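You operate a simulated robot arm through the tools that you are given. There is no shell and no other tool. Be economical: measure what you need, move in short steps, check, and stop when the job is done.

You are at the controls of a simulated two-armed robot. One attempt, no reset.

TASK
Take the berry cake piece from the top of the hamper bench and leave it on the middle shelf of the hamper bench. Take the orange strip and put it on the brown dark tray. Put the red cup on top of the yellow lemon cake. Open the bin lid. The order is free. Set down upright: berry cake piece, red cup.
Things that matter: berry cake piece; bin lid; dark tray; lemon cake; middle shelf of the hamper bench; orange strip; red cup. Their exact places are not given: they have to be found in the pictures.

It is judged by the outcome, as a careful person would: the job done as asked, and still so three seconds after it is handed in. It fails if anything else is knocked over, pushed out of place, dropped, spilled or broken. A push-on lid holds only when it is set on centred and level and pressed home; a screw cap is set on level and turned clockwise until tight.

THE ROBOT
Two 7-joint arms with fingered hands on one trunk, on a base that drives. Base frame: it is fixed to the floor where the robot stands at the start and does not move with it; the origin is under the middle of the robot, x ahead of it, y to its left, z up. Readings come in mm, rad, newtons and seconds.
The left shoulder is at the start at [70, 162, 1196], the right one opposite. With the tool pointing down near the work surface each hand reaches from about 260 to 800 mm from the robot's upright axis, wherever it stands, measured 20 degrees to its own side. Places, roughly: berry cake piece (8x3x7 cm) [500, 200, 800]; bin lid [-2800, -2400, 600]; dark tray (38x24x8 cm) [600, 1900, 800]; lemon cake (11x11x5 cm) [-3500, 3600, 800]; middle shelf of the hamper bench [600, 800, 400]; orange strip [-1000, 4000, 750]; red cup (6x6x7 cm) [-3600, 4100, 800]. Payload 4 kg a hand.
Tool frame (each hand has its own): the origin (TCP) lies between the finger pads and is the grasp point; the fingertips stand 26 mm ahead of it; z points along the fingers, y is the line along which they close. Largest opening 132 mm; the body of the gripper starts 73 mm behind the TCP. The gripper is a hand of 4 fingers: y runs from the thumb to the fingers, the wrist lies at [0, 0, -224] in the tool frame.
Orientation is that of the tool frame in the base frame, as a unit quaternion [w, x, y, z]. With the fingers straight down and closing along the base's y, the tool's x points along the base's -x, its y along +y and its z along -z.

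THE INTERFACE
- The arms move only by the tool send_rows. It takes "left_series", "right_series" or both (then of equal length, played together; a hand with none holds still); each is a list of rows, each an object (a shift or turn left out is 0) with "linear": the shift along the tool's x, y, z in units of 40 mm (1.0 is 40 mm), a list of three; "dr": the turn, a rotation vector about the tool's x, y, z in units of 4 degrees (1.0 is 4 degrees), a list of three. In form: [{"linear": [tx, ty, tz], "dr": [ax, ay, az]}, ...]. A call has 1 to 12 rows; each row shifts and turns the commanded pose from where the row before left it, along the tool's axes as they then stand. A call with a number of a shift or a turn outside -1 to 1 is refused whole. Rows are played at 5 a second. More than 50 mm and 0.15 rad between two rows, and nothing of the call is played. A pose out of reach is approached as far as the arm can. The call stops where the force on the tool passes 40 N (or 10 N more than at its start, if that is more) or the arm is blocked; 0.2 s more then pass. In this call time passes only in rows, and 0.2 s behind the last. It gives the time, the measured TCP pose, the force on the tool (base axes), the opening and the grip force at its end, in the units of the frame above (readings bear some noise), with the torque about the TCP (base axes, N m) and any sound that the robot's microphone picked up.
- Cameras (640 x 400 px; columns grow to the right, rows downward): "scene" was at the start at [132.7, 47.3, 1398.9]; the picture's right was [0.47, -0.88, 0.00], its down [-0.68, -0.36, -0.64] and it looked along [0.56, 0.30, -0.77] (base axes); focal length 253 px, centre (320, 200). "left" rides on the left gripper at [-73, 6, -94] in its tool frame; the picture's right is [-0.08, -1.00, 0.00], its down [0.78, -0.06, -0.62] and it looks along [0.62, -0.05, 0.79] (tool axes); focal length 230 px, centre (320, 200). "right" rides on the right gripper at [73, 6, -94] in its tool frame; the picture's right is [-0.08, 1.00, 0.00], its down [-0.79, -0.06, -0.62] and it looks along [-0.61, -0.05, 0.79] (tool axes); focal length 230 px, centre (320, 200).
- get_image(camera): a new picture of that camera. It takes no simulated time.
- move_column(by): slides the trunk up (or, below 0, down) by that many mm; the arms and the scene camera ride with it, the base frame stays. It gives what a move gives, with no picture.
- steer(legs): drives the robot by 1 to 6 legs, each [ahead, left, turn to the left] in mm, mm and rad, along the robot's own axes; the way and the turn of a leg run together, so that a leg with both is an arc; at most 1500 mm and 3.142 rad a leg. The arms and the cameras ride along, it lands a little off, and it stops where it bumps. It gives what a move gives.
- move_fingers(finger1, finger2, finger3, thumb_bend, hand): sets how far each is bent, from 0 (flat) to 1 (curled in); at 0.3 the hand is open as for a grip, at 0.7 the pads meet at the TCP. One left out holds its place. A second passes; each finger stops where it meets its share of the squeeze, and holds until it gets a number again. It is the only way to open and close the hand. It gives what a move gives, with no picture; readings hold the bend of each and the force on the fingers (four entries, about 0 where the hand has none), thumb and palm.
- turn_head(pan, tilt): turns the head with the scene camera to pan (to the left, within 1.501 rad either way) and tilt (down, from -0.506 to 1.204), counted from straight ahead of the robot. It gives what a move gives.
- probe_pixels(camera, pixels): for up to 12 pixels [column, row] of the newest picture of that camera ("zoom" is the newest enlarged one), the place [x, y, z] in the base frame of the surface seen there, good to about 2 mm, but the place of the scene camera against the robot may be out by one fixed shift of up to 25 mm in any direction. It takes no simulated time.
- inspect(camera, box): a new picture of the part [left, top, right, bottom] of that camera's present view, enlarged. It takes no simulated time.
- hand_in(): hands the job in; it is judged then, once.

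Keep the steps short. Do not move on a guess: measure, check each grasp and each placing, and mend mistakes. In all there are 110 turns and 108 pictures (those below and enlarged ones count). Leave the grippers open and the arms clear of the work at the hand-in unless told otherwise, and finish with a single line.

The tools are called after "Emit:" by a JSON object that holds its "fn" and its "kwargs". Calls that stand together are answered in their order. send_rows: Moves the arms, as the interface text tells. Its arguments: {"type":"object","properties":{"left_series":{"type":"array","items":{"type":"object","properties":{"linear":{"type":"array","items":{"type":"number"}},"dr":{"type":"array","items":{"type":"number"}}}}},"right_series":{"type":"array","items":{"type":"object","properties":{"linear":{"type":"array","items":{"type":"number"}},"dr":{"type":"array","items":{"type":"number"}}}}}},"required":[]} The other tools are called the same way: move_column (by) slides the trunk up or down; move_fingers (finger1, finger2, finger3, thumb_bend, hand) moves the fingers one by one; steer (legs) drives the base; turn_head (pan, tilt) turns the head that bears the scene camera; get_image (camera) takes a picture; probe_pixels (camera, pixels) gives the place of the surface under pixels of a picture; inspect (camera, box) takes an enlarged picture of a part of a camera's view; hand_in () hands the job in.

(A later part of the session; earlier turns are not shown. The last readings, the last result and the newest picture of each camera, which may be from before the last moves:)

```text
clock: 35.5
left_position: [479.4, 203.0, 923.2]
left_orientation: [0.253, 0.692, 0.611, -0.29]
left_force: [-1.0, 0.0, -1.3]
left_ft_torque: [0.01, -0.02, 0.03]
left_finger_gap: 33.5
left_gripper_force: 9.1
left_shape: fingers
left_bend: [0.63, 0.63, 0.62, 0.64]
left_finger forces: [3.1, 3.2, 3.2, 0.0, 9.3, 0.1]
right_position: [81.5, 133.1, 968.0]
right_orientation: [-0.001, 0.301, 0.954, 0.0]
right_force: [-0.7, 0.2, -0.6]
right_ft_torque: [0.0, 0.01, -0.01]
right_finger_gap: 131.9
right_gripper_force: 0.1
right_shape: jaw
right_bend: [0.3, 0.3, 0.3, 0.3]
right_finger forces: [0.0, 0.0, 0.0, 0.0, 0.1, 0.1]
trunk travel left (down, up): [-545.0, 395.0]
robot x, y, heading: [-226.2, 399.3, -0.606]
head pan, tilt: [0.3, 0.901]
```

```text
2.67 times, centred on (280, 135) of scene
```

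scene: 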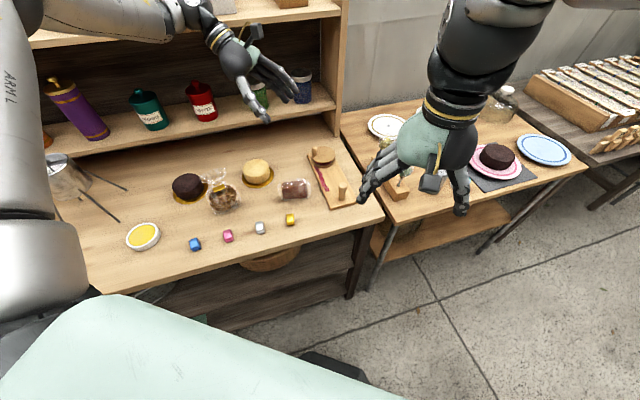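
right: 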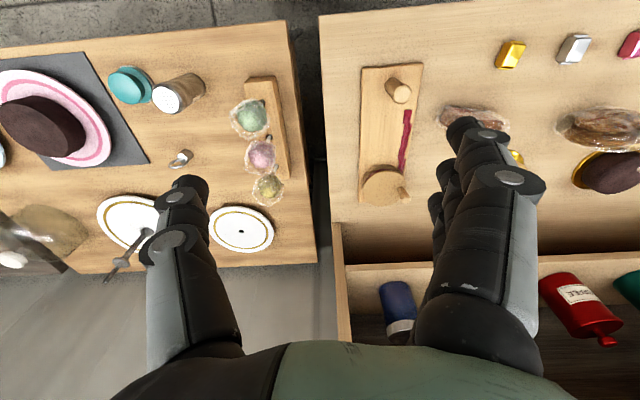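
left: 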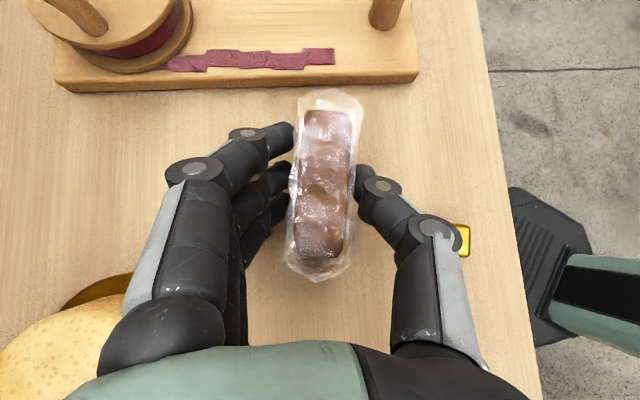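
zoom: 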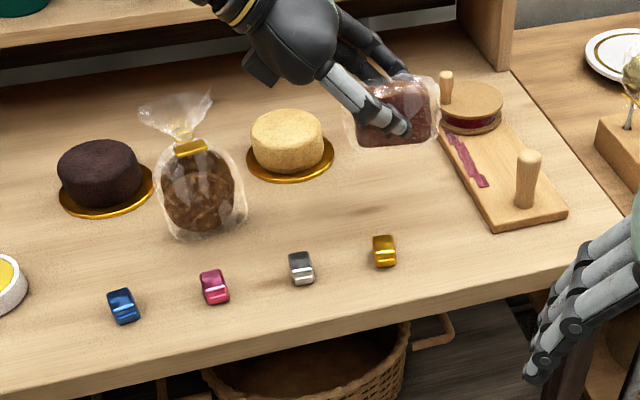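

The cake is held and its bottom is 46 mm below the TCP. I'll raise the hand a bit more, then look left behind me to see how much room there is.

Emit:
{"fn": "send_rows", "kwargs": {"left_series": [{"linear": [-0.6, 0, -0.6]}, {"linear": [-0.6, 0, -0.6]}]}}

Emit:
{"fn": "turn_head", "kwargs": {"pan": 1.5, "tilt": 0.7}}

Emit:
{"fn": "get_image", "kwargs": {"camera": "scene"}}

Emit:
{"fn": "probe_pixels", "kwargs": {"camera": "scene", "pixels": [[30, 100], [80, 60], [100, 200], [200, 100], [30, 250], [120, 100], [320, 150], [500, 100], [20, 180]]}}

```text
clock: 36.1
left_position: [480.0, 203.9, 992.4]
left_orientation: [0.252, 0.692, 0.611, -0.29]
left_force: [0.0, 0.2, -0.7]
left_ft_torque: [-0.01, 0.01, 0.0]
left_finger_gap: 33.7
left_gripper_force: 8.8
left_shape: fingers
left_bend: [0.63, 0.63, 0.62, 0.64]
left_finger forces: [3.1, 3.0, 3.2, 0.0, 9.4, 0.1]
right_position: [82.3, 133.0, 969.5]
right_orientation: [0.0, 0.3, 0.954, 0.0]
right_force: [0.1, -0.2, 0.1]
right_ft_torque: [0.0, -0.01, 0.0]
right_finger_gap: 131.8
right_gripper_force: 0.0
right_shape: jaw
right_bend: [0.3, 0.3, 0.3, 0.3]
right_finger forces: [0.0, 0.0, 0.1, 0.0, 0.1, 0.1]
trunk travel left (down, up): [-545.0, 395.0]
robot x, y, heading: [-227.1, 396.0, -0.61]
head pan, tilt: [0.3, 0.901]
```

```text
clock: 37.5
left_position: [480.0, 204.6, 991.7]
left_orientation: [0.252, 0.691, 0.612, -0.29]
left_force: [-0.5, 0.8, -0.2]
left_ft_torque: [-0.02, -0.02, 0.01]
left_finger_gap: 33.7
left_gripper_force: 9.4
left_shape: fingers
left_bend: [0.63, 0.63, 0.62, 0.64]
left_finger forces: [3.1, 3.1, 3.3, 0.1, 9.4, 0.0]
right_position: [82.3, 133.3, 969.3]
right_orientation: [0.0, 0.301, 0.954, 0.0]
right_force: [0.1, -0.1, 0.5]
right_ft_torque: [0.0, -0.01, -0.04]
right_finger_gap: 131.7
right_gripper_force: 0.1
right_shape: jaw
right_bend: [0.3, 0.3, 0.3, 0.3]
right_finger forces: [0.0, 0.0, 0.1, 0.0, 0.1, 0.0]
trunk travel left (down, up): [-545.0, 395.0]
robot x, y, heading: [-229.3, 398.1, -0.61]
head pan, tilt: [1.499, 0.7]
```

```text
82 pictures are left
```

scene: 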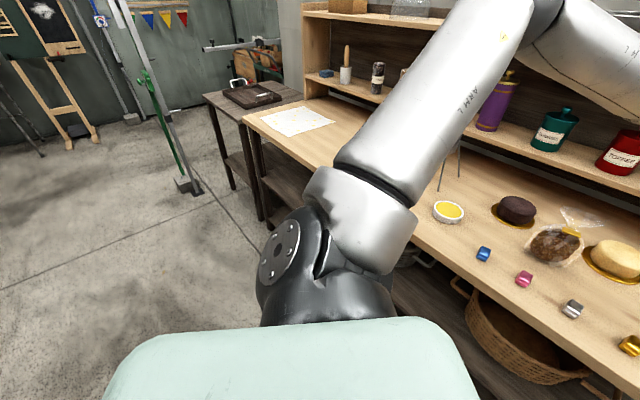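

```text
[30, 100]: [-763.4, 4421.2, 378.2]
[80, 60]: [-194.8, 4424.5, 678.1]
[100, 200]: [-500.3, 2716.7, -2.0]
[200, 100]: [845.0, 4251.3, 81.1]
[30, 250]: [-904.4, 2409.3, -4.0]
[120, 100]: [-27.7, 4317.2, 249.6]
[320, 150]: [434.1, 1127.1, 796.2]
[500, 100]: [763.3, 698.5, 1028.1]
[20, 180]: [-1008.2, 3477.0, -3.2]
```

There's room on the left. I'll back off 150 mm from the bench, turn to face it squarely, and look left and down at the shelves.

Emit:
{"fn": "steer", "kwargs": {"legs": [[-123, -86, 0], [0, 0, 0.61]]}}

Emit:
{"fn": "turn_head", "kwargs": {"pan": 0.5, "tilt": 0.7}}

Emit:
{"fn": "get_image", "kwargs": {"camera": "scene"}}

Emit:
{"fn": "turn_head", "kwargs": {"pan": 1.5, "tilt": 0.5}}

Emit:
{"fn": "get_image", "kwargs": {"camera": "scene"}}

```text
clock: 40.6
left_position: [311.9, 652.8, 991.1]
left_orientation: [0.329, 0.471, 0.794, -0.199]
left_force: [-0.3, 0.1, -1.0]
left_ft_torque: [-0.01, -0.01, 0.0]
left_finger_gap: 33.5
left_gripper_force: 8.9
left_shape: fingers
left_bend: [0.63, 0.63, 0.62, 0.64]
left_finger forces: [3.0, 3.0, 3.1, 0.1, 8.9, 0.0]
right_position: [30.4, 363.0, 968.6]
right_orientation: [-0.001, -0.006, 1.0, 0.0]
right_force: [0.3, 0.0, 1.3]
right_ft_torque: [0.01, -0.01, 0.0]
right_finger_gap: 131.8
right_gripper_force: 0.1
right_shape: jaw
right_bend: [0.3, 0.3, 0.3, 0.3]
right_finger forces: [0.0, 0.1, 0.0, 0.0, 0.0, 0.0]
trunk travel left (down, up): [-545.0, 395.0]
robot x, y, heading: [-379.3, 395.5, 0.01]
head pan, tilt: [1.499, 0.7]
```

```text
clock: 41.8
left_position: [311.1, 652.9, 990.7]
left_orientation: [0.329, 0.471, 0.794, -0.199]
left_force: [0.0, 0.3, -0.6]
left_ft_torque: [0.04, 0.04, 0.03]
left_finger_gap: 33.6
left_gripper_force: 9.2
left_shape: fingers
left_bend: [0.63, 0.63, 0.62, 0.64]
left_finger forces: [3.0, 3.0, 3.1, 0.0, 9.0, 0.0]
right_position: [30.3, 363.4, 967.5]
right_orientation: [-0.001, -0.006, 1.0, -0.001]
right_force: [-0.5, -0.2, 0.5]
right_ft_torque: [-0.02, 0.02, 0.03]
right_finger_gap: 131.6
right_gripper_force: 0.0
right_shape: jaw
right_bend: [0.3, 0.3, 0.3, 0.3]
right_finger forces: [0.0, 0.1, 0.0, 0.1, 0.1, 0.0]
trunk travel left (down, up): [-545.0, 395.0]
robot x, y, heading: [-380.7, 399.8, 0.013]
head pan, tilt: [0.499, 0.7]
```

```text
81 pictures are left
```

scene: 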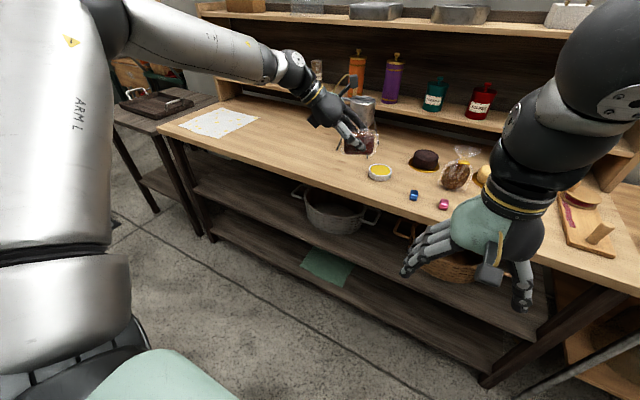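

```text
clock: 43.1
left_position: [311.8, 653.5, 990.5]
left_orientation: [0.329, 0.472, 0.794, -0.199]
left_force: [0.2, 0.3, -0.7]
left_ft_torque: [-0.01, 0.0, 0.02]
left_finger_gap: 33.6
left_gripper_force: 9.4
left_shape: fingers
left_bend: [0.63, 0.63, 0.62, 0.64]
left_finger forces: [3.0, 3.1, 2.9, 0.1, 9.0, 0.0]
right_position: [30.4, 361.8, 967.6]
right_orientation: [0.0, -0.006, 1.0, 0.0]
right_force: [-0.7, 0.0, -0.5]
right_ft_torque: [0.03, 0.01, 0.0]
right_finger_gap: 132.0
right_gripper_force: 0.1
right_shape: jaw
right_bend: [0.3, 0.3, 0.3, 0.3]
right_finger forces: [0.1, 0.0, 0.0, 0.0, 0.1, 0.0]
trunk travel left (down, up): [-545.0, 395.0]
robot x, y, heading: [-376.3, 395.7, 0.011]
head pan, tilt: [1.499, 0.499]
```

```text
80 pictures are left
```

scene: 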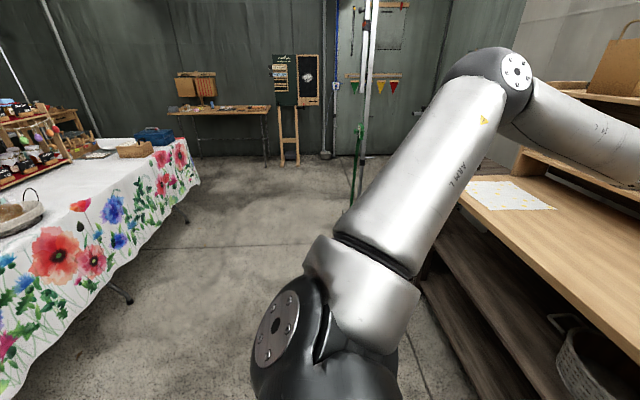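

The middle shelf holds a grey basket, and to its left there's free space. I'll probe the floral table's edge here and then the shelf.

Emit:
{"fn": "probe_pixels", "kwargs": {"camera": "scene", "pixels": [[60, 300], [120, 260], [180, 200], [20, 340], [430, 260], [480, 340], [100, 190]]}}

Emit:
{"fn": "turn_head", "kwargs": {"pan": 0.9, "tilt": 0.75}}

Emit:
{"fn": "get_image", "kwargs": {"camera": "scene"}}

```text
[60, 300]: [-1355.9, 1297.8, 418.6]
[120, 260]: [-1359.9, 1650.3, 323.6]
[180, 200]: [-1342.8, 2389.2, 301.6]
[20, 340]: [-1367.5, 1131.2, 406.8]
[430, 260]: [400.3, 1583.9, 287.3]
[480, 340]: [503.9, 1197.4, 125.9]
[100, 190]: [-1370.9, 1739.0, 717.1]
```

```text
clock: 44.1
left_position: [311.8, 653.5, 991.1]
left_orientation: [0.329, 0.471, 0.794, -0.2]
left_force: [-1.0, -1.1, -0.2]
left_ft_torque: [0.0, 0.01, 0.01]
left_finger_gap: 33.4
left_gripper_force: 9.1
left_shape: fingers
left_bend: [0.63, 0.63, 0.62, 0.64]
left_finger forces: [3.1, 3.1, 3.0, 0.0, 9.1, 0.1]
right_position: [30.7, 362.5, 968.8]
right_orientation: [-0.001, -0.006, 1.0, 0.0]
right_force: [-0.8, 0.2, -1.3]
right_ft_torque: [-0.01, 0.0, 0.0]
right_finger_gap: 132.0
right_gripper_force: 0.1
right_shape: jaw
right_bend: [0.3, 0.3, 0.3, 0.3]
right_finger forces: [0.1, 0.0, 0.0, 0.0, 0.0, 0.0]
trunk travel left (down, up): [-545.0, 395.0]
robot x, y, heading: [-379.5, 399.0, 0.013]
head pan, tilt: [0.901, 0.75]
```

```text
79 pictures are left
```

scene: 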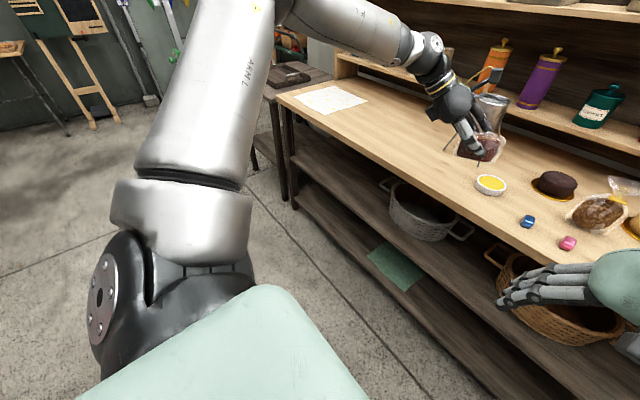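

Plenty of room behind: the floral table is at x -1360. Now I'll probe the shelf.

Emit:
{"fn": "probe_pixels", "kwargs": {"camera": "scene", "pixels": [[335, 175], [355, 195], [310, 160], [350, 170], [340, 240], [393, 270], [450, 250], [420, 175], [395, 190], [350, 140], [365, 185], [330, 130]]}}

Emit:
{"fn": "inspect", "kwargs": {"camera": "scene", "box": [260, 90, 500, 310]}}

```text
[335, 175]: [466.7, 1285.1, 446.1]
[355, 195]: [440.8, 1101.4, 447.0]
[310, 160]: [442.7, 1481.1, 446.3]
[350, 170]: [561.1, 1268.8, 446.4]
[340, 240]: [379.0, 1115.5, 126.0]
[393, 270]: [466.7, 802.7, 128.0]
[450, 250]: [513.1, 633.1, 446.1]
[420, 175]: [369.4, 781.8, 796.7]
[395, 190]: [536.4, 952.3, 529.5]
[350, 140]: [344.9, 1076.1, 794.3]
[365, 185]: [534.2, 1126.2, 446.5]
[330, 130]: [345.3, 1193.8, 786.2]
```

```text
1.82 times, centred on (380, 200) of scene
```

zoom: 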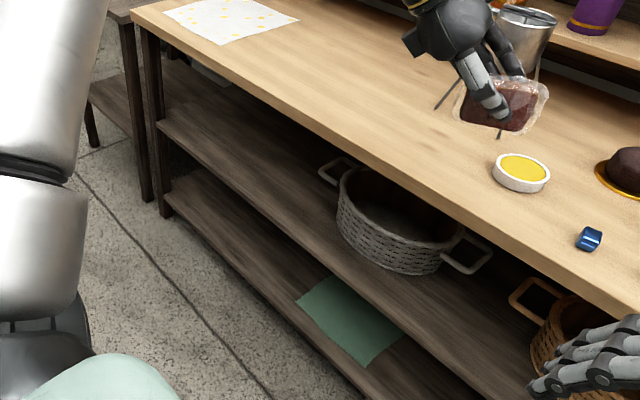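

The middle shelf is at z≈447 with free space around (480, 1230). I'll back off 200 mm, move 640 mm left, then turn the hand to point straight ahead.

Emit:
{"fn": "steer", "kwargs": {"legs": [[-200, 0, 0], [0, 620, 0]]}}

Emit:
{"fn": "send_rows", "kwargs": {"left_series": [{"dr": [-0.687, 0, -0.682]}, {"dr": [-0.687, 0, -0.682]}, {"dr": [-0.687, 0, -0.682]}, {"dr": [-0.687, 0, -0.682]}, {"dr": [-0.687, 0, -0.682]}, {"dr": [-0.687, 0, -0.682]}, {"dr": [-0.687, 0, -0.682]}, {"dr": [-0.687, 0, -0.682]}]}}

Emit:
{"fn": "send_rows", "kwargs": {"left_series": [{"dr": [-0.687, 0, -0.682]}, {"dr": [-0.687, 0, -0.682]}, {"dr": [-0.687, 0, -0.682]}, {"dr": [-0.687, 0, -0.682]}, {"dr": [-0.687, 0, -0.682]}, {"dr": [-0.687, 0, -0.682]}, {"dr": [-0.687, 0, -0.682]}]}}

Emit:
{"fn": "move_column", "kwargs": {"by": -380}}

Emit:
{"fn": "get_image", "kwargs": {"camera": "left"}}

```text
clock: 48.7
left_position: [102.8, 1256.2, 992.1]
left_orientation: [0.329, 0.471, 0.794, -0.199]
left_force: [-0.8, 1.0, -0.4]
left_ft_torque: [0.02, 0.0, 0.01]
left_finger_gap: 33.5
left_gripper_force: 9.2
left_shape: fingers
left_bend: [0.63, 0.63, 0.62, 0.64]
left_finger forces: [3.0, 2.9, 3.0, 0.0, 9.0, 0.0]
right_position: [-179.2, 965.3, 967.5]
right_orientation: [-0.001, -0.006, 1.0, 0.001]
right_force: [0.5, -0.3, -0.3]
right_ft_torque: [-0.04, -0.02, 0.0]
right_finger_gap: 131.7
right_gripper_force: 0.0
right_shape: jaw
right_bend: [0.3, 0.3, 0.3, 0.3]
right_finger forces: [0.0, 0.0, 0.0, 0.0, 0.1, 0.0]
trunk travel left (down, up): [-545.0, 395.0]
robot x, y, heading: [-588.4, 1000.8, 0.012]
head pan, tilt: [0.901, 0.75]
```

```text
clock: 50.5
left_position: [101.8, 1254.6, 990.4]
left_orientation: [0.37, 0.242, 0.891, -0.102]
left_force: [-0.2, -1.4, 0.1]
left_ft_torque: [0.02, -0.01, 0.02]
left_finger_gap: 33.4
left_gripper_force: 8.6
left_shape: fingers
left_bend: [0.63, 0.63, 0.62, 0.64]
left_finger forces: [3.0, 3.0, 2.9, 0.1, 8.9, 0.0]
right_position: [-178.9, 964.8, 969.4]
right_orientation: [-0.001, -0.005, 1.0, 0.0]
right_force: [0.4, 0.8, -0.6]
right_ft_torque: [0.03, 0.0, 0.0]
right_finger_gap: 131.6
right_gripper_force: 0.0
right_shape: jaw
right_bend: [0.3, 0.3, 0.3, 0.3]
right_finger forces: [0.0, 0.1, 0.0, 0.0, 0.0, 0.1]
trunk travel left (down, up): [-545.0, 395.0]
robot x, y, heading: [-589.6, 997.6, 0.008]
head pan, tilt: [0.901, 0.75]
```

```text
clock: 52.1
left_position: [103.5, 1256.2, 989.6]
left_orientation: [0.382, 0.026, 0.924, -0.012]
left_force: [-0.2, 0.3, -0.3]
left_ft_torque: [0.0, 0.03, -0.02]
left_finger_gap: 33.4
left_gripper_force: 8.7
left_shape: fingers
left_bend: [0.63, 0.63, 0.62, 0.64]
left_finger forces: [3.0, 3.0, 3.0, 0.0, 9.0, 0.0]
right_position: [-180.0, 964.9, 968.6]
right_orientation: [-0.001, -0.005, 1.0, 0.0]
right_force: [-0.2, 0.1, 0.2]
right_ft_torque: [-0.02, -0.02, -0.03]
right_finger_gap: 132.0
right_gripper_force: 0.1
right_shape: jaw
right_bend: [0.3, 0.3, 0.3, 0.3]
right_finger forces: [0.0, 0.1, 0.1, 0.0, 0.0, 0.1]
trunk travel left (down, up): [-545.0, 395.0]
robot x, y, heading: [-589.2, 999.0, 0.011]
head pan, tilt: [0.901, 0.75]
```

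```text
clock: 55.8
left_position: [101.0, 1255.0, 610.2]
left_orientation: [0.382, 0.027, 0.924, -0.012]
left_force: [-0.1, 0.3, -0.5]
left_ft_torque: [0.03, 0.01, -0.01]
left_finger_gap: 33.6
left_gripper_force: 9.2
left_shape: fingers
left_bend: [0.63, 0.63, 0.62, 0.64]
left_finger forces: [3.0, 3.0, 3.0, 0.1, 9.0, 0.1]
right_position: [-179.7, 965.3, 588.1]
right_orientation: [-0.001, -0.005, 1.0, 0.0]
right_force: [-1.2, -0.5, -0.5]
right_ft_torque: [0.02, -0.02, 0.03]
right_finger_gap: 131.7
right_gripper_force: 0.1
right_shape: jaw
right_bend: [0.3, 0.3, 0.3, 0.3]
right_finger forces: [0.1, 0.0, 0.0, 0.0, 0.0, 0.1]
trunk travel left (down, up): [-165.0, 775.0]
robot x, y, heading: [-589.8, 999.2, 0.005]
head pan, tilt: [0.901, 0.75]
```

```text
77 pictures are left
```

left: 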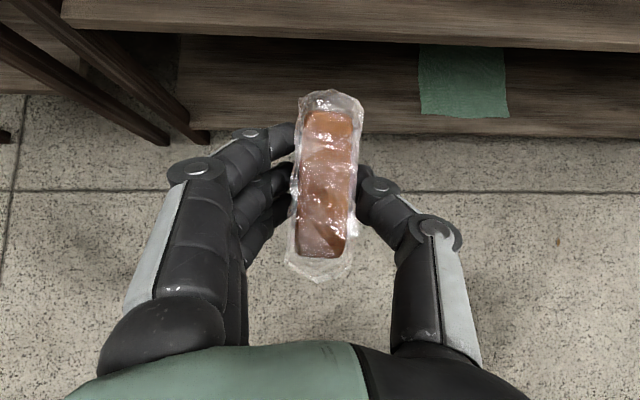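

The cake is upright in the hand. Before lowering and driving in, I'll probe the shelf's front edge and surface with the hand camera.

Emit:
{"fn": "probe_pixels", "kwargs": {"camera": "left", "pixels": [[350, 5], [350, 20], [350, 40], [480, 20], [250, 20], [200, 35], [570, 45], [450, 120]]}}

Emit:
{"fn": "move_column", "kwargs": {"by": -85}}

Emit:
{"fn": "get_image", "kwargs": {"camera": "left"}}

Emit:
{"fn": "probe_pixels", "kwargs": {"camera": "left", "pixels": [[350, 5], [350, 20], [350, 40], [480, 20], [250, 20], [200, 35], [570, 45], [450, 60]]}}

```text
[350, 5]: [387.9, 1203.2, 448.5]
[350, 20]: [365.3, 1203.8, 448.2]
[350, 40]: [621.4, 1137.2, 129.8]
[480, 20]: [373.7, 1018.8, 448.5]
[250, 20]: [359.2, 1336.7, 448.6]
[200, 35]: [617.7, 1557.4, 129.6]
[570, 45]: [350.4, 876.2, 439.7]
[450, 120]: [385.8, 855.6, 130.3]
```

```text
clock: 57.0
left_position: [102.8, 1254.9, 526.1]
left_orientation: [0.383, 0.027, 0.923, -0.013]
left_force: [1.2, 0.1, 0.2]
left_ft_torque: [0.02, 0.0, -0.03]
left_finger_gap: 33.5
left_gripper_force: 9.0
left_shape: fingers
left_bend: [0.63, 0.63, 0.62, 0.64]
left_finger forces: [3.0, 3.0, 3.0, 0.0, 8.9, 0.0]
right_position: [-180.2, 965.7, 503.7]
right_orientation: [-0.002, -0.005, 1.0, 0.0]
right_force: [0.1, 0.4, -0.3]
right_ft_torque: [-0.02, 0.02, 0.03]
right_finger_gap: 131.8
right_gripper_force: 0.0
right_shape: jaw
right_bend: [0.3, 0.3, 0.3, 0.3]
right_finger forces: [0.0, 0.0, 0.0, 0.1, 0.0, 0.0]
trunk travel left (down, up): [-80.0, 860.0]
robot x, y, heading: [-590.8, 999.9, 0.012]
head pan, tilt: [0.901, 0.75]
```

```text
76 pictures are left
```

left: 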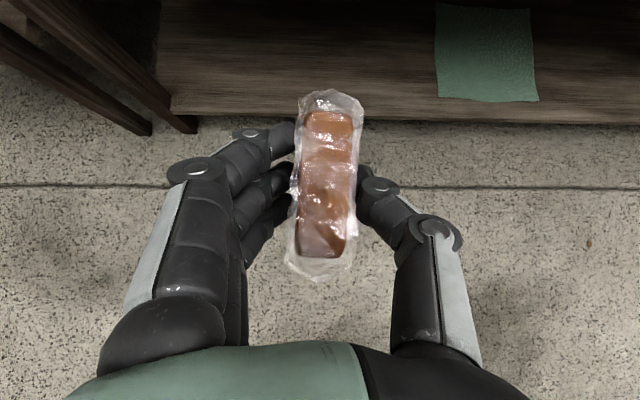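

```text
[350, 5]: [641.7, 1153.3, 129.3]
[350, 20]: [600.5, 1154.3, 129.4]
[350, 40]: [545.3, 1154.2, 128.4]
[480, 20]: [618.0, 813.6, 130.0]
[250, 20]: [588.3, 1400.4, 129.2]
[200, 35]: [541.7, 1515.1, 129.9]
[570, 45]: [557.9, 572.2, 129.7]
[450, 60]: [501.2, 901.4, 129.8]
```

The shelf is at z 448.5 with its front edge at x≈350. The cake bottom is at about 480, so it clears. I'll drive ahead 370 mm and look.

Emit:
{"fn": "steer", "kwargs": {"legs": [[370, 0, 0]]}}

Emit:
{"fn": "get_image", "kwargs": {"camera": "left"}}

Emit:
{"fn": "get_image", "kwargs": {"camera": "scene"}}

```text
clock: 59.3
left_position: [467.2, 1255.0, 526.8]
left_orientation: [0.381, 0.029, 0.924, -0.013]
left_force: [-0.7, 0.5, -0.1]
left_ft_torque: [0.01, 0.03, 0.0]
left_finger_gap: 33.2
left_gripper_force: 9.2
left_shape: fingers
left_bend: [0.63, 0.63, 0.62, 0.64]
left_finger forces: [3.0, 3.0, 2.9, 0.1, 9.1, 0.0]
right_position: [183.6, 967.4, 504.3]
right_orientation: [-0.001, -0.003, 1.0, 0.0]
right_force: [0.0, -0.2, -1.0]
right_ft_torque: [-0.01, 0.0, 0.01]
right_finger_gap: 131.9
right_gripper_force: 0.1
right_shape: jaw
right_bend: [0.3, 0.3, 0.3, 0.3]
right_finger forces: [0.0, 0.0, 0.1, 0.0, 0.0, 0.1]
trunk travel left (down, up): [-80.0, 860.0]
robot x, y, heading: [-226.1, 1005.3, 0.008]
head pan, tilt: [0.901, 0.75]
```

```text
75 pictures are left
```

left: 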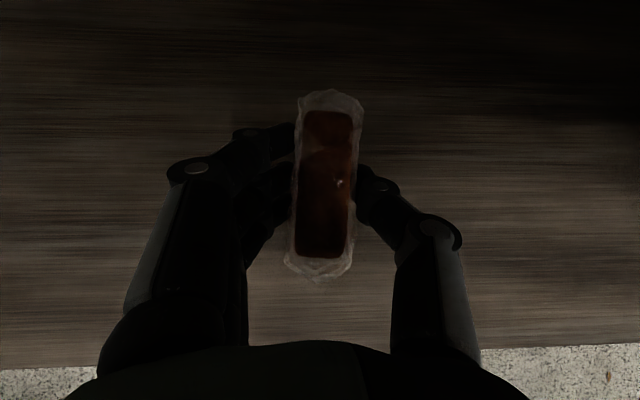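

```text
74 pictures are left
```

scene: 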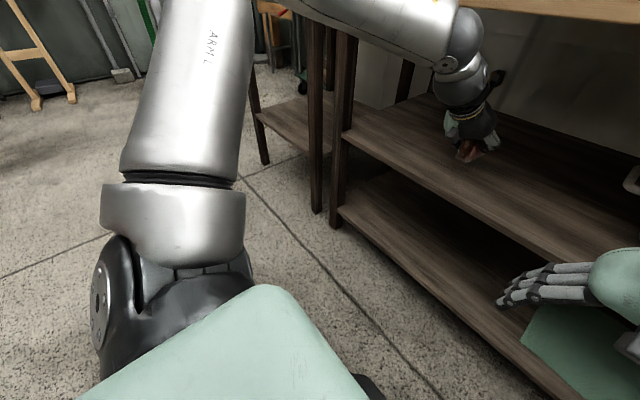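

The cake is over the shelf. I'll lower 28 mm, then creep down to contact.

Emit:
{"fn": "send_rows", "kwargs": {"left_series": [{"linear": [0.25, 0, 0.25]}, {"linear": [0.25, 0, 0.25]}]}}

Emit:
{"fn": "send_rows", "kwargs": {"left_series": [{"linear": [0.035, 0, 0.035]}, {"linear": [0.035, 0, 0.035]}]}}

Emit:
{"fn": "inspect", "kwargs": {"camera": "scene", "box": [400, 60, 560, 180]}}

```text
clock: 59.9
left_position: [466.5, 1255.2, 496.8]
left_orientation: [0.382, 0.029, 0.924, -0.014]
left_force: [0.4, 0.0, -0.7]
left_ft_torque: [0.02, 0.02, 0.04]
left_finger_gap: 33.6
left_gripper_force: 8.9
left_shape: fingers
left_bend: [0.63, 0.63, 0.62, 0.64]
left_finger forces: [3.0, 3.0, 3.0, 0.0, 9.0, 0.0]
right_position: [183.3, 965.2, 503.7]
right_orientation: [-0.001, -0.002, 1.0, 0.0]
right_force: [0.4, -0.2, 0.7]
right_ft_torque: [0.01, -0.02, 0.01]
right_finger_gap: 131.6
right_gripper_force: 0.2
right_shape: jaw
right_bend: [0.3, 0.3, 0.3, 0.3]
right_finger forces: [0.0, 0.1, 0.0, 0.0, 0.0, 0.0]
trunk travel left (down, up): [-80.0, 860.0]
robot x, y, heading: [-224.0, 1004.9, 0.009]
head pan, tilt: [0.901, 0.75]
```

```text
clock: 60.5
left_position: [467.1, 1254.7, 495.9]
left_orientation: [0.383, 0.029, 0.923, -0.014]
left_force: [0.3, -0.1, 1.9]
left_ft_torque: [-0.04, -0.01, 0.02]
left_finger_gap: 33.3
left_gripper_force: 9.0
left_shape: fingers
left_bend: [0.63, 0.63, 0.62, 0.64]
left_finger forces: [3.2, 3.1, 2.9, 0.0, 9.4, 0.0]
right_position: [184.5, 966.4, 503.5]
right_orientation: [-0.001, -0.002, 1.0, 0.0]
right_force: [0.4, -0.5, 0.0]
right_ft_torque: [-0.01, -0.02, 0.01]
right_finger_gap: 131.7
right_gripper_force: 0.1
right_shape: jaw
right_bend: [0.3, 0.3, 0.3, 0.3]
right_finger forces: [0.1, 0.0, 0.1, 0.1, 0.0, 0.0]
trunk travel left (down, up): [-80.0, 860.0]
robot x, y, heading: [-227.4, 1003.0, 0.006]
head pan, tilt: [0.901, 0.75]
```

```text
3.33 times, centred on (480, 120) of scene
```

zoom: 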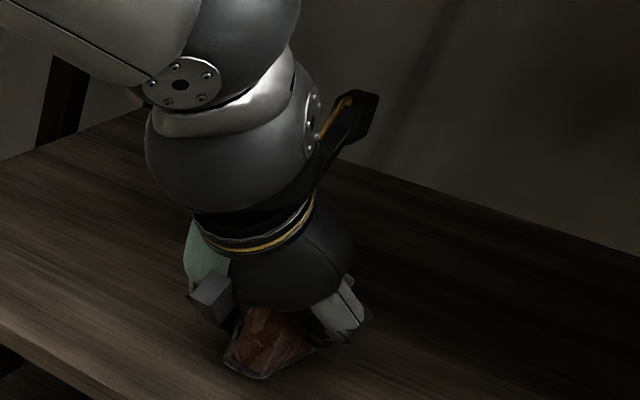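

Slight contact (1.9 N). One more tiny step to confirm, then release.

Emit:
{"fn": "send_rows", "kwargs": {"left_series": [{"linear": [0.03, 0, 0.03]}]}}

Emit:
{"fn": "move_fingers", "kwargs": {"hand": "left", "finger1": 0.55, "finger2": 0.55, "finger3": 0.55, "thumb_bend": 0.55}}

Emit:
{"fn": "move_fingers", "kwargs": {"hand": "left", "finger1": 0.42, "finger2": 0.42, "finger3": 0.42, "thumb_bend": 0.42}}

Emit:
{"fn": "get_image", "kwargs": {"camera": "left"}}

```text
clock: 60.9
left_position: [467.1, 1254.3, 494.6]
left_orientation: [0.385, 0.029, 0.922, -0.014]
left_force: [-0.2, 0.8, 7.4]
left_ft_torque: [-0.05, -0.1, -0.02]
left_finger_gap: 33.0
left_gripper_force: 10.3
left_shape: fingers
left_bend: [0.63, 0.63, 0.62, 0.64]
left_finger forces: [3.6, 3.5, 3.3, 0.0, 10.1, 0.0]
right_position: [184.8, 966.6, 503.1]
right_orientation: [0.0, -0.002, 1.0, -0.001]
right_force: [-0.3, 0.6, 0.2]
right_ft_torque: [0.05, 0.06, 0.02]
right_finger_gap: 131.7
right_gripper_force: 0.2
right_shape: jaw
right_bend: [0.3, 0.3, 0.3, 0.3]
right_finger forces: [0.0, 0.0, 0.0, 0.0, 0.0, 0.1]
trunk travel left (down, up): [-80.0, 860.0]
robot x, y, heading: [-226.2, 1005.7, 0.011]
head pan, tilt: [0.901, 0.75]
```

```text
clock: 61.9
left_position: [468.5, 1255.2, 492.4]
left_orientation: [0.382, 0.03, 0.923, -0.013]
left_force: [0.0, -0.9, 4.0]
left_ft_torque: [0.05, 0.01, 0.0]
left_finger_gap: 54.0
left_gripper_force: 1.8
left_shape: fingers
left_bend: [0.55, 0.55, 0.57, 0.55]
left_finger forces: [0.0, 0.0, 3.3, 0.0, 0.0, 0.0]
right_position: [184.6, 964.8, 503.3]
right_orientation: [-0.001, -0.003, 1.0, 0.0]
right_force: [0.1, -0.3, -0.6]
right_ft_torque: [0.03, -0.02, 0.0]
right_finger_gap: 131.7
right_gripper_force: 0.1
right_shape: jaw
right_bend: [0.3, 0.3, 0.3, 0.3]
right_finger forces: [0.0, 0.0, 0.0, 0.0, 0.0, 0.0]
trunk travel left (down, up): [-80.0, 860.0]
robot x, y, heading: [-223.4, 1003.2, 0.008]
head pan, tilt: [0.901, 0.75]
```

```text
clock: 62.9
left_position: [467.5, 1255.5, 491.4]
left_orientation: [0.382, 0.03, 0.924, -0.014]
left_force: [0.1, -0.6, -0.4]
left_ft_torque: [0.01, 0.0, 0.01]
left_finger_gap: 96.4
left_gripper_force: 0.1
left_shape: fingers
left_bend: [0.42, 0.42, 0.42, 0.42]
left_finger forces: [0.1, 0.1, 0.3, 0.0, 0.0, 0.0]
right_position: [184.3, 966.7, 502.7]
right_orientation: [-0.001, -0.002, 1.0, 0.0]
right_force: [0.0, 1.2, 0.3]
right_ft_torque: [0.03, 0.02, 0.04]
right_finger_gap: 131.9
right_gripper_force: 0.1
right_shape: jaw
right_bend: [0.3, 0.3, 0.3, 0.3]
right_finger forces: [0.0, 0.0, 0.1, 0.0, 0.0, 0.0]
trunk travel left (down, up): [-80.0, 860.0]
robot x, y, heading: [-224.7, 1004.1, 0.011]
head pan, tilt: [0.901, 0.75]
```

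```text
72 pictures are left
```

left: 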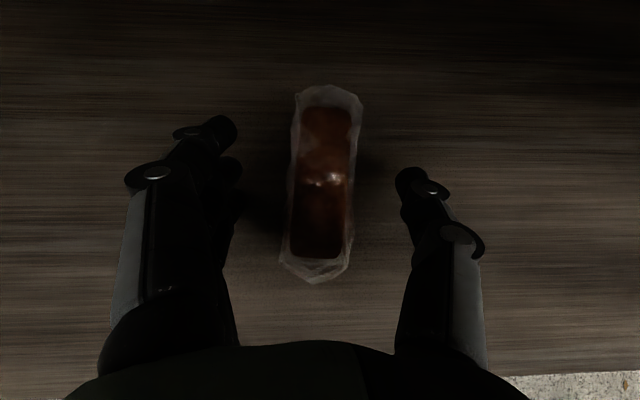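

Released, and the cake stands upright. I'll raise 10 mm and drive straight back.

Emit:
{"fn": "send_rows", "kwargs": {"left_series": [{"linear": [-0.18, 0, -0.18]}]}}

Emit:
{"fn": "steer", "kwargs": {"legs": [[-360, 0, 0]]}}

Emit:
{"fn": "turn_head", "kwargs": {"pan": 0.35, "tilt": 0.4}}

Emit:
{"fn": "get_image", "kwargs": {"camera": "scene"}}

```text
clock: 63.3
left_position: [467.7, 1257.4, 502.6]
left_orientation: [0.382, 0.03, 0.923, -0.014]
left_force: [-0.6, 1.1, -0.9]
left_ft_torque: [0.01, -0.01, -0.02]
left_finger_gap: 96.2
left_gripper_force: 0.1
left_shape: fingers
left_bend: [0.42, 0.42, 0.42, 0.42]
left_finger forces: [0.1, 0.0, 0.0, 0.0, 0.0, 0.0]
right_position: [183.5, 966.4, 503.3]
right_orientation: [-0.001, -0.003, 1.0, 0.0]
right_force: [-0.2, -0.9, -0.8]
right_ft_torque: [-0.03, -0.01, -0.01]
right_finger_gap: 132.1
right_gripper_force: 0.1
right_shape: jaw
right_bend: [0.3, 0.3, 0.3, 0.3]
right_finger forces: [0.0, 0.0, 0.0, 0.0, 0.1, 0.0]
trunk travel left (down, up): [-80.0, 860.0]
robot x, y, heading: [-221.2, 1004.8, 0.004]
head pan, tilt: [0.901, 0.75]
```

```text
clock: 65.6
left_position: [116.0, 1250.5, 501.3]
left_orientation: [0.382, 0.033, 0.924, -0.015]
left_force: [0.0, -0.6, 0.2]
left_ft_torque: [0.0, -0.03, 0.03]
left_finger_gap: 96.6
left_gripper_force: 0.1
left_shape: fingers
left_bend: [0.42, 0.42, 0.42, 0.42]
left_finger forces: [0.0, 0.0, 0.0, 0.1, 0.1, 0.0]
right_position: [-171.6, 962.6, 505.0]
right_orientation: [-0.001, 0.002, 1.0, -0.001]
right_force: [-0.9, -0.1, 0.0]
right_ft_torque: [0.02, -0.01, -0.06]
right_finger_gap: 131.8
right_gripper_force: 0.0
right_shape: jaw
right_bend: [0.3, 0.3, 0.3, 0.3]
right_finger forces: [0.0, 0.0, 0.0, 0.0, 0.1, 0.1]
trunk travel left (down, up): [-80.0, 860.0]
robot x, y, heading: [-577.7, 1005.7, -0.003]
head pan, tilt: [0.901, 0.75]
```

```text
clock: 66.6
left_position: [114.7, 1249.8, 503.0]
left_orientation: [0.382, 0.034, 0.923, -0.015]
left_force: [-0.1, -0.2, -0.5]
left_ft_torque: [0.01, 0.02, -0.02]
left_finger_gap: 96.3
left_gripper_force: 0.2
left_shape: fingers
left_bend: [0.42, 0.42, 0.42, 0.42]
left_finger forces: [0.0, 0.1, 0.0, 0.0, 0.1, 0.1]
right_position: [-170.8, 961.8, 503.3]
right_orientation: [0.0, 0.002, 1.0, 0.0]
right_force: [0.1, 0.5, -0.3]
right_ft_torque: [0.01, 0.02, 0.01]
right_finger_gap: 131.7
right_gripper_force: 0.0
right_shape: jaw
right_bend: [0.3, 0.3, 0.3, 0.3]
right_finger forces: [0.1, 0.1, 0.0, 0.0, 0.1, 0.0]
trunk travel left (down, up): [-80.0, 860.0]
robot x, y, heading: [-575.6, 1003.5, -0.0]
head pan, tilt: [0.351, 0.4]
```

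```text
71 pictures are left
```

scene: 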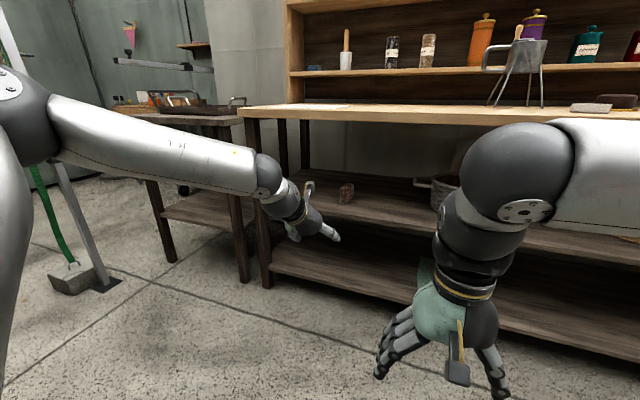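

The cake stands on the middle shelf at pixel (345,193). Next is the orange strip at the far left. I'll raise the trunk, face left and look at the route.

Emit:
{"fn": "probe_pixels", "kwargs": {"camera": "scene", "pixels": [[75, 280], [345, 193], [105, 290], [200, 240]]}}

Emit:
{"fn": "move_column", "kwargs": {"by": 500}}

Emit:
{"fn": "steer", "kwargs": {"legs": [[0, 0, 1.571]]}}

Emit:
{"fn": "turn_head", "kwargs": {"pan": 0.0, "tilt": 0.35}}

Emit:
{"fn": "get_image", "kwargs": {"camera": "scene"}}

```text
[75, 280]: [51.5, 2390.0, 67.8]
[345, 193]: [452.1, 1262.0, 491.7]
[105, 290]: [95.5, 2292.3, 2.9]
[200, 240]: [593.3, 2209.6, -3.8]
```

```text
refused: 500 is not a number from -400 to 400
```

```text
clock: 70.9
left_position: [-847.6, 1688.7, 501.8]
left_orientation: [0.277, -0.64, 0.667, 0.264]
left_force: [0.4, 0.1, -0.4]
left_ft_torque: [-0.01, -0.01, 0.03]
left_finger_gap: 96.4
left_gripper_force: 0.0
left_shape: fingers
left_bend: [0.42, 0.42, 0.42, 0.42]
left_finger forces: [0.0, 0.0, 0.0, 0.0, 0.1, 0.1]
right_position: [-551.0, 1412.9, 504.0]
right_orientation: [0.001, 0.718, -0.697, 0.0]
right_force: [0.4, 0.1, 0.7]
right_ft_torque: [0.02, 0.01, 0.03]
right_finger_gap: 131.9
right_gripper_force: 0.1
right_shape: jaw
right_bend: [0.3, 0.3, 0.3, 0.3]
right_finger forces: [0.0, 0.0, 0.1, 0.1, 0.1, 0.0]
trunk travel left (down, up): [-80.0, 860.0]
robot x, y, heading: [-576.7, 1001.4, 1.601]
head pan, tilt: [0.351, 0.4]
```

```text
clock: 71.7
left_position: [-848.5, 1688.2, 501.9]
left_orientation: [0.276, -0.64, 0.666, 0.264]
left_force: [-0.7, -0.1, 0.0]
left_ft_torque: [0.0, 0.01, -0.02]
left_finger_gap: 96.6
left_gripper_force: 0.1
left_shape: fingers
left_bend: [0.42, 0.42, 0.42, 0.42]
left_finger forces: [0.1, 0.1, 0.1, 0.0, 0.0, 0.0]
right_position: [-550.1, 1411.8, 503.6]
right_orientation: [0.0, 0.718, -0.696, 0.001]
right_force: [0.8, -0.5, 0.4]
right_ft_torque: [-0.01, -0.05, 0.0]
right_finger_gap: 132.0
right_gripper_force: 0.2
right_shape: jaw
right_bend: [0.3, 0.3, 0.3, 0.3]
right_finger forces: [0.0, 0.0, 0.1, 0.0, 0.1, 0.1]
trunk travel left (down, up): [-80.0, 860.0]
robot x, y, heading: [-576.7, 1006.5, 1.599]
head pan, tilt: [0.0, 0.351]
```

```text
70 pictures are left
```

scene: 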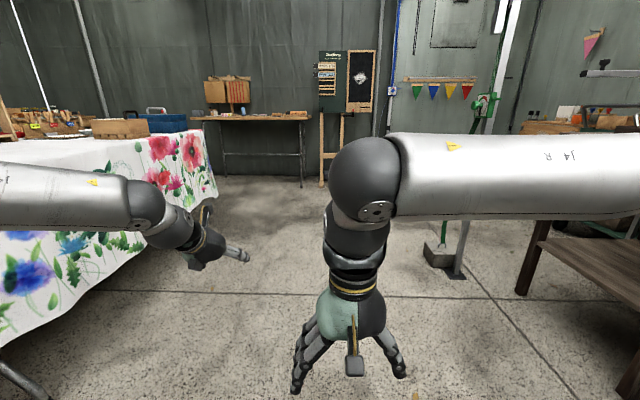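

The route ahead is clear, and the strip's table is at (260,118). I'll raise the trunk to working height and drive there.

Emit:
{"fn": "move_column", "kwargs": {"by": 400}}

Emit:
{"fn": "move_column", "kwargs": {"by": 195}}

Emit:
{"fn": "steer", "kwargs": {"legs": [[1000, 0, 0], [900, 200, 0]]}}

Emit:
{"fn": "turn_head", "kwargs": {"pan": 0.0, "tilt": 0.6}}

Emit:
{"fn": "get_image", "kwargs": {"camera": "scene"}}

```text
clock: 75.5
left_position: [-848.4, 1688.4, 902.3]
left_orientation: [0.276, -0.64, 0.667, 0.264]
left_force: [-0.2, 0.7, -0.4]
left_ft_torque: [-0.01, -0.03, -0.02]
left_finger_gap: 96.5
left_gripper_force: 0.1
left_shape: fingers
left_bend: [0.42, 0.42, 0.42, 0.42]
left_finger forces: [0.0, 0.1, 0.0, 0.1, 0.1, 0.1]
right_position: [-550.6, 1412.6, 903.2]
right_orientation: [0.001, 0.718, -0.696, 0.0]
right_force: [0.4, -0.5, 0.9]
right_ft_torque: [0.0, -0.03, -0.03]
right_finger_gap: 131.8
right_gripper_force: 0.1
right_shape: jaw
right_bend: [0.3, 0.3, 0.3, 0.3]
right_finger forces: [0.0, 0.0, 0.1, 0.0, 0.0, 0.0]
trunk travel left (down, up): [-480.0, 460.0]
robot x, y, heading: [-578.8, 1002.9, 1.604]
head pan, tilt: [0.0, 0.351]
```

```text
clock: 77.7
left_position: [-848.5, 1689.2, 1097.7]
left_orientation: [0.276, -0.64, 0.667, 0.263]
left_force: [-0.3, -0.3, 0.4]
left_ft_torque: [-0.02, 0.0, -0.04]
left_finger_gap: 96.7
left_gripper_force: 0.1
left_shape: fingers
left_bend: [0.42, 0.42, 0.42, 0.42]
left_finger forces: [0.0, 0.0, 0.0, 0.1, 0.0, 0.0]
right_position: [-552.2, 1414.0, 1098.3]
right_orientation: [0.001, 0.717, -0.697, 0.001]
right_force: [-0.2, 0.5, 0.0]
right_ft_torque: [-0.04, 0.0, -0.03]
right_finger_gap: 131.8
right_gripper_force: 0.1
right_shape: jaw
right_bend: [0.3, 0.3, 0.3, 0.3]
right_finger forces: [0.1, 0.0, 0.0, 0.0, 0.0, 0.0]
trunk travel left (down, up): [-675.0, 265.0]
robot x, y, heading: [-577.5, 1007.9, 1.6]
head pan, tilt: [0.0, 0.351]
```

```text
clock: 87.2
left_position: [-1117.0, 3558.1, 1098.0]
left_orientation: [0.277, -0.642, 0.665, 0.265]
left_force: [0.7, 0.5, -0.5]
left_ft_torque: [0.01, 0.01, -0.03]
left_finger_gap: 96.4
left_gripper_force: 0.0
left_shape: fingers
left_bend: [0.42, 0.42, 0.42, 0.42]
left_finger forces: [0.0, 0.1, 0.0, 0.0, 0.0, 0.0]
right_position: [-818.8, 3282.3, 1099.1]
right_orientation: [0.0, 0.719, -0.695, 0.001]
right_force: [0.0, 0.8, -0.9]
right_ft_torque: [0.03, 0.02, 0.0]
right_finger_gap: 132.0
right_gripper_force: 0.0
right_shape: jaw
right_bend: [0.3, 0.3, 0.3, 0.3]
right_finger forces: [0.1, 0.0, 0.0, 0.0, 0.1, 0.0]
trunk travel left (down, up): [-675.0, 265.0]
robot x, y, heading: [-842.7, 2872.2, 1.61]
head pan, tilt: [0.0, 0.351]
```

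```text
clock: 88.0
left_position: [-1117.2, 3557.2, 1097.1]
left_orientation: [0.276, -0.642, 0.665, 0.264]
left_force: [-1.1, 0.4, -0.7]
left_ft_torque: [-0.01, -0.01, 0.01]
left_finger_gap: 96.1
left_gripper_force: 0.1
left_shape: fingers
left_bend: [0.42, 0.42, 0.42, 0.42]
left_finger forces: [0.1, 0.0, 0.0, 0.0, 0.0, 0.0]
right_position: [-819.1, 3282.6, 1098.4]
right_orientation: [0.001, 0.719, -0.695, 0.0]
right_force: [0.0, -0.9, -0.2]
right_ft_torque: [-0.01, 0.02, 0.0]
right_finger_gap: 131.8
right_gripper_force: 0.1
right_shape: jaw
right_bend: [0.3, 0.3, 0.3, 0.3]
right_finger forces: [0.1, 0.1, 0.0, 0.0, 0.1, 0.0]
trunk travel left (down, up): [-675.0, 265.0]
robot x, y, heading: [-841.6, 2871.6, 1.604]
head pan, tilt: [0.0, 0.6]
```

```text
69 pictures are left
```

scene: 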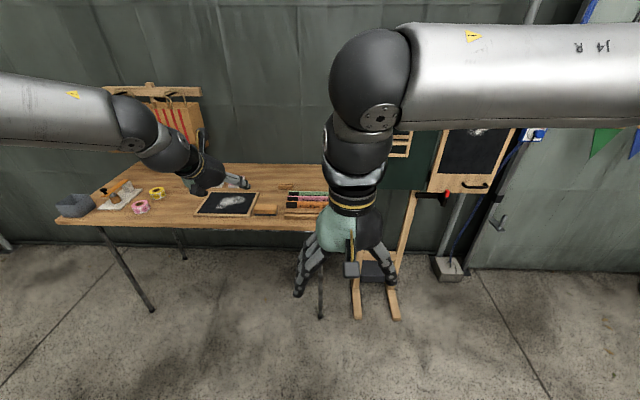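

Emit:
{"fn": "inspect", "kwargs": {"camera": "scene", "box": [50, 140, 370, 250]}}

Emit:
{"fn": "get_image", "kwargs": {"camera": "left"}}

Emit:
{"fn": "get_image", "kwargs": {"camera": "right"}}

Emit:
{"fn": "probe_pixels", "kwargs": {"camera": "scene", "pixels": [[300, 195], [265, 210], [230, 205], [110, 190], [125, 225], [300, 225], [305, 205], [290, 215]]}}

```text
2.00 times, centred on (210, 195) of scene
```

zoom: 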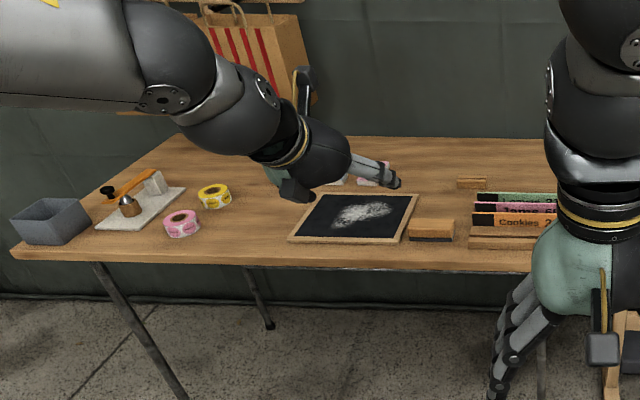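

```text
67 pictures are left
```

left: 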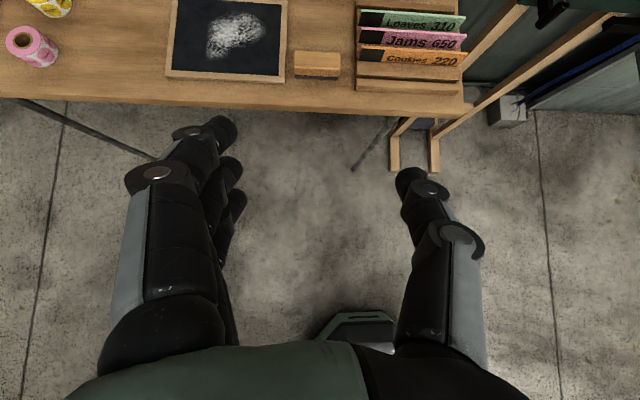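

```text
66 pictures are left
```

right: 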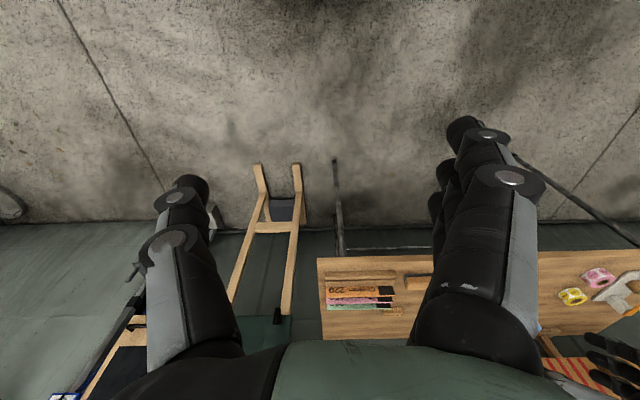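

```text
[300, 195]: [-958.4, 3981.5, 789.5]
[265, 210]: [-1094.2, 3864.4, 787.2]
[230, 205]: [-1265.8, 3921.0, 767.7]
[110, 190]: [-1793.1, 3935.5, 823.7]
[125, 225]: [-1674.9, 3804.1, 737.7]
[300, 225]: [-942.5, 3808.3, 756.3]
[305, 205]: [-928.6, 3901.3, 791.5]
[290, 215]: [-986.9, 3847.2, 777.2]
```

The orange strip is the "Cookies 220" card in a slotted rack beside green and pink ones. I'll enlarge it and probe.

Emit:
{"fn": "inspect", "kwargs": {"camera": "left", "box": [320, 0, 500, 112]}}

Emit:
{"fn": "probe_pixels", "kwargs": {"camera": "zoom", "pixels": [[150, 205], [150, 225], [300, 205], [480, 205], [480, 225], [300, 230], [300, 130], [300, 60], [300, 260], [140, 310], [500, 310], [140, 190]]}}

```text
3.56 times, centred on (410, 56) of left
```

zoom: 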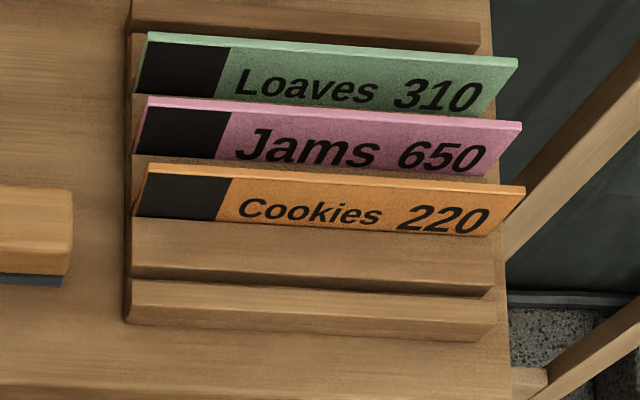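

```text
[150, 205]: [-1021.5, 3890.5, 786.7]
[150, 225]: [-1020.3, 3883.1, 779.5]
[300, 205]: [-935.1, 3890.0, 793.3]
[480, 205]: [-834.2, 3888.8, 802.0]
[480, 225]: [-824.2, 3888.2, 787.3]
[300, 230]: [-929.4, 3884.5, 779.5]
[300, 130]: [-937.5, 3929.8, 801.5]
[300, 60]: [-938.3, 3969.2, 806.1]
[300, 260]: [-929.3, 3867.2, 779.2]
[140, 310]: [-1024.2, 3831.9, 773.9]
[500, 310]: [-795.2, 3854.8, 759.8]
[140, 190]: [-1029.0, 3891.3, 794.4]
```

The orange strip stands at y≈3890, x from -1030 to -815, top about 810, and the rack surface is at 779. The pink strip is 40 mm behind it. I'll turn the robot to heading 0.75, move alongside, and bring the left hand to point straight down with its closing axis along y.

Emit:
{"fn": "steer", "kwargs": {"legs": [[0, 0, -0.854], [109, 607, 0]]}}

Emit:
{"fn": "send_rows", "kwargs": {"left_series": [{"dr": [0, 0.94, 0]}, {"dr": [0, 0.94, 0]}, {"dr": [0, 0.94, 0]}, {"dr": [0, 0.94, 0]}, {"dr": [0, 0.94, 0]}, {"dr": [0, 0.94, 0]}, {"dr": [0, 0.94, 0]}, {"dr": [0, 0.94, 0]}, {"dr": [0, 0.94, 0]}, {"dr": [0, 0.94, 0]}, {"dr": [0, 0.94, 0]}, {"dr": [0, 0.94, 0]}]}}

Emit:
{"fn": "send_rows", "kwargs": {"left_series": [{"dr": [0, 0, 0.95]}, {"dr": [0, 0, 0.95]}, {"dr": [0, 0, 0.95]}, {"dr": [0, 0, 0.95]}, {"dr": [0, 0, 0.95]}, {"dr": [0, 0, 0.95]}, {"dr": [0, 0, 0.95]}, {"dr": [0, 0, 0.95]}, {"dr": [0, 0, 0.95]}, {"dr": [0, 0, 0.95]}]}}

Emit:
{"fn": "get_image", "kwargs": {"camera": "left"}}

```text
clock: 93.6
left_position: [-819.2, 4025.2, 1096.9]
left_orientation: [0.361, -0.307, 0.872, 0.126]
left_force: [-0.3, -0.3, -0.3]
left_ft_torque: [0.0, 0.02, -0.01]
left_finger_gap: 96.5
left_gripper_force: 0.0
left_shape: fingers
left_bend: [0.42, 0.42, 0.42, 0.42]
left_finger forces: [0.1, 0.0, 0.0, 0.1, 0.0, 0.0]
right_position: [-832.4, 3620.1, 1098.5]
right_orientation: [-0.001, -0.365, 0.931, 0.0]
right_force: [-0.2, 0.1, 0.5]
right_ft_torque: [0.01, 0.01, -0.03]
right_finger_gap: 132.1
right_gripper_force: 0.0
right_shape: jaw
right_bend: [0.3, 0.3, 0.3, 0.3]
right_finger forces: [0.1, 0.0, 0.0, 0.0, 0.0, 0.0]
trunk travel left (down, up): [-675.0, 265.0]
robot x, y, heading: [-1158.2, 3373.6, 0.747]
head pan, tilt: [0.0, 0.6]
```

```text
clock: 96.2
left_position: [-919.6, 3999.5, 1055.0]
left_orientation: [0.002, -0.331, 0.944, -0.002]
left_force: [0.8, -0.3, 0.4]
left_ft_torque: [-0.02, 0.03, 0.0]
left_finger_gap: 96.2
left_gripper_force: 0.0
left_shape: fingers
left_bend: [0.42, 0.42, 0.42, 0.42]
left_finger forces: [0.1, 0.0, 0.0, 0.1, 0.0, 0.0]
left hand out of reach, approached as far as the arm can: row 7, 8, 9, 10, 11, 12
right_position: [-832.3, 3620.2, 1098.0]
right_orientation: [-0.001, -0.365, 0.931, 0.0]
right_force: [-0.1, 0.4, -0.7]
right_ft_torque: [0.02, -0.02, -0.02]
right_finger_gap: 131.8
right_gripper_force: 0.1
right_shape: jaw
right_bend: [0.3, 0.3, 0.3, 0.3]
right_finger forces: [0.0, 0.1, 0.1, 0.0, 0.0, 0.1]
trunk travel left (down, up): [-675.0, 265.0]
robot x, y, heading: [-1157.0, 3374.0, 0.747]
head pan, tilt: [0.0, 0.6]
```

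```text
clock: 98.4
left_position: [-937.9, 3971.5, 1043.0]
left_orientation: [0.002, -0.007, 1.0, -0.001]
left_force: [-0.1, -0.3, 0.3]
left_ft_torque: [0.01, -0.02, 0.0]
left_finger_gap: 96.7
left_gripper_force: 0.1
left_shape: fingers
left_bend: [0.42, 0.42, 0.42, 0.42]
left_finger forces: [0.1, 0.0, 0.0, 0.1, 0.0, 0.1]
left hand out of reach, approached as far as the arm can: row 8, 9, 10
right_position: [-833.5, 3619.3, 1098.3]
right_orientation: [-0.001, -0.365, 0.931, -0.001]
right_force: [0.6, 0.1, 0.3]
right_ft_torque: [0.02, 0.0, 0.01]
right_finger_gap: 131.9
right_gripper_force: 0.1
right_shape: jaw
right_bend: [0.3, 0.3, 0.3, 0.3]
right_finger forces: [0.1, 0.0, 0.0, 0.0, 0.0, 0.0]
trunk travel left (down, up): [-675.0, 265.0]
robot x, y, heading: [-1159.2, 3376.3, 0.75]
head pan, tilt: [0.0, 0.6]
```

```text
64 pictures are left
```

left: 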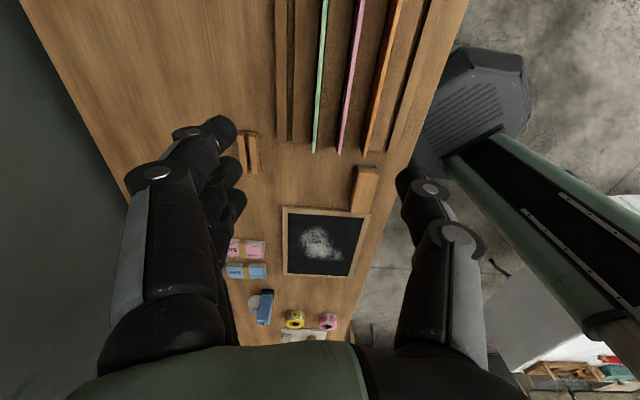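

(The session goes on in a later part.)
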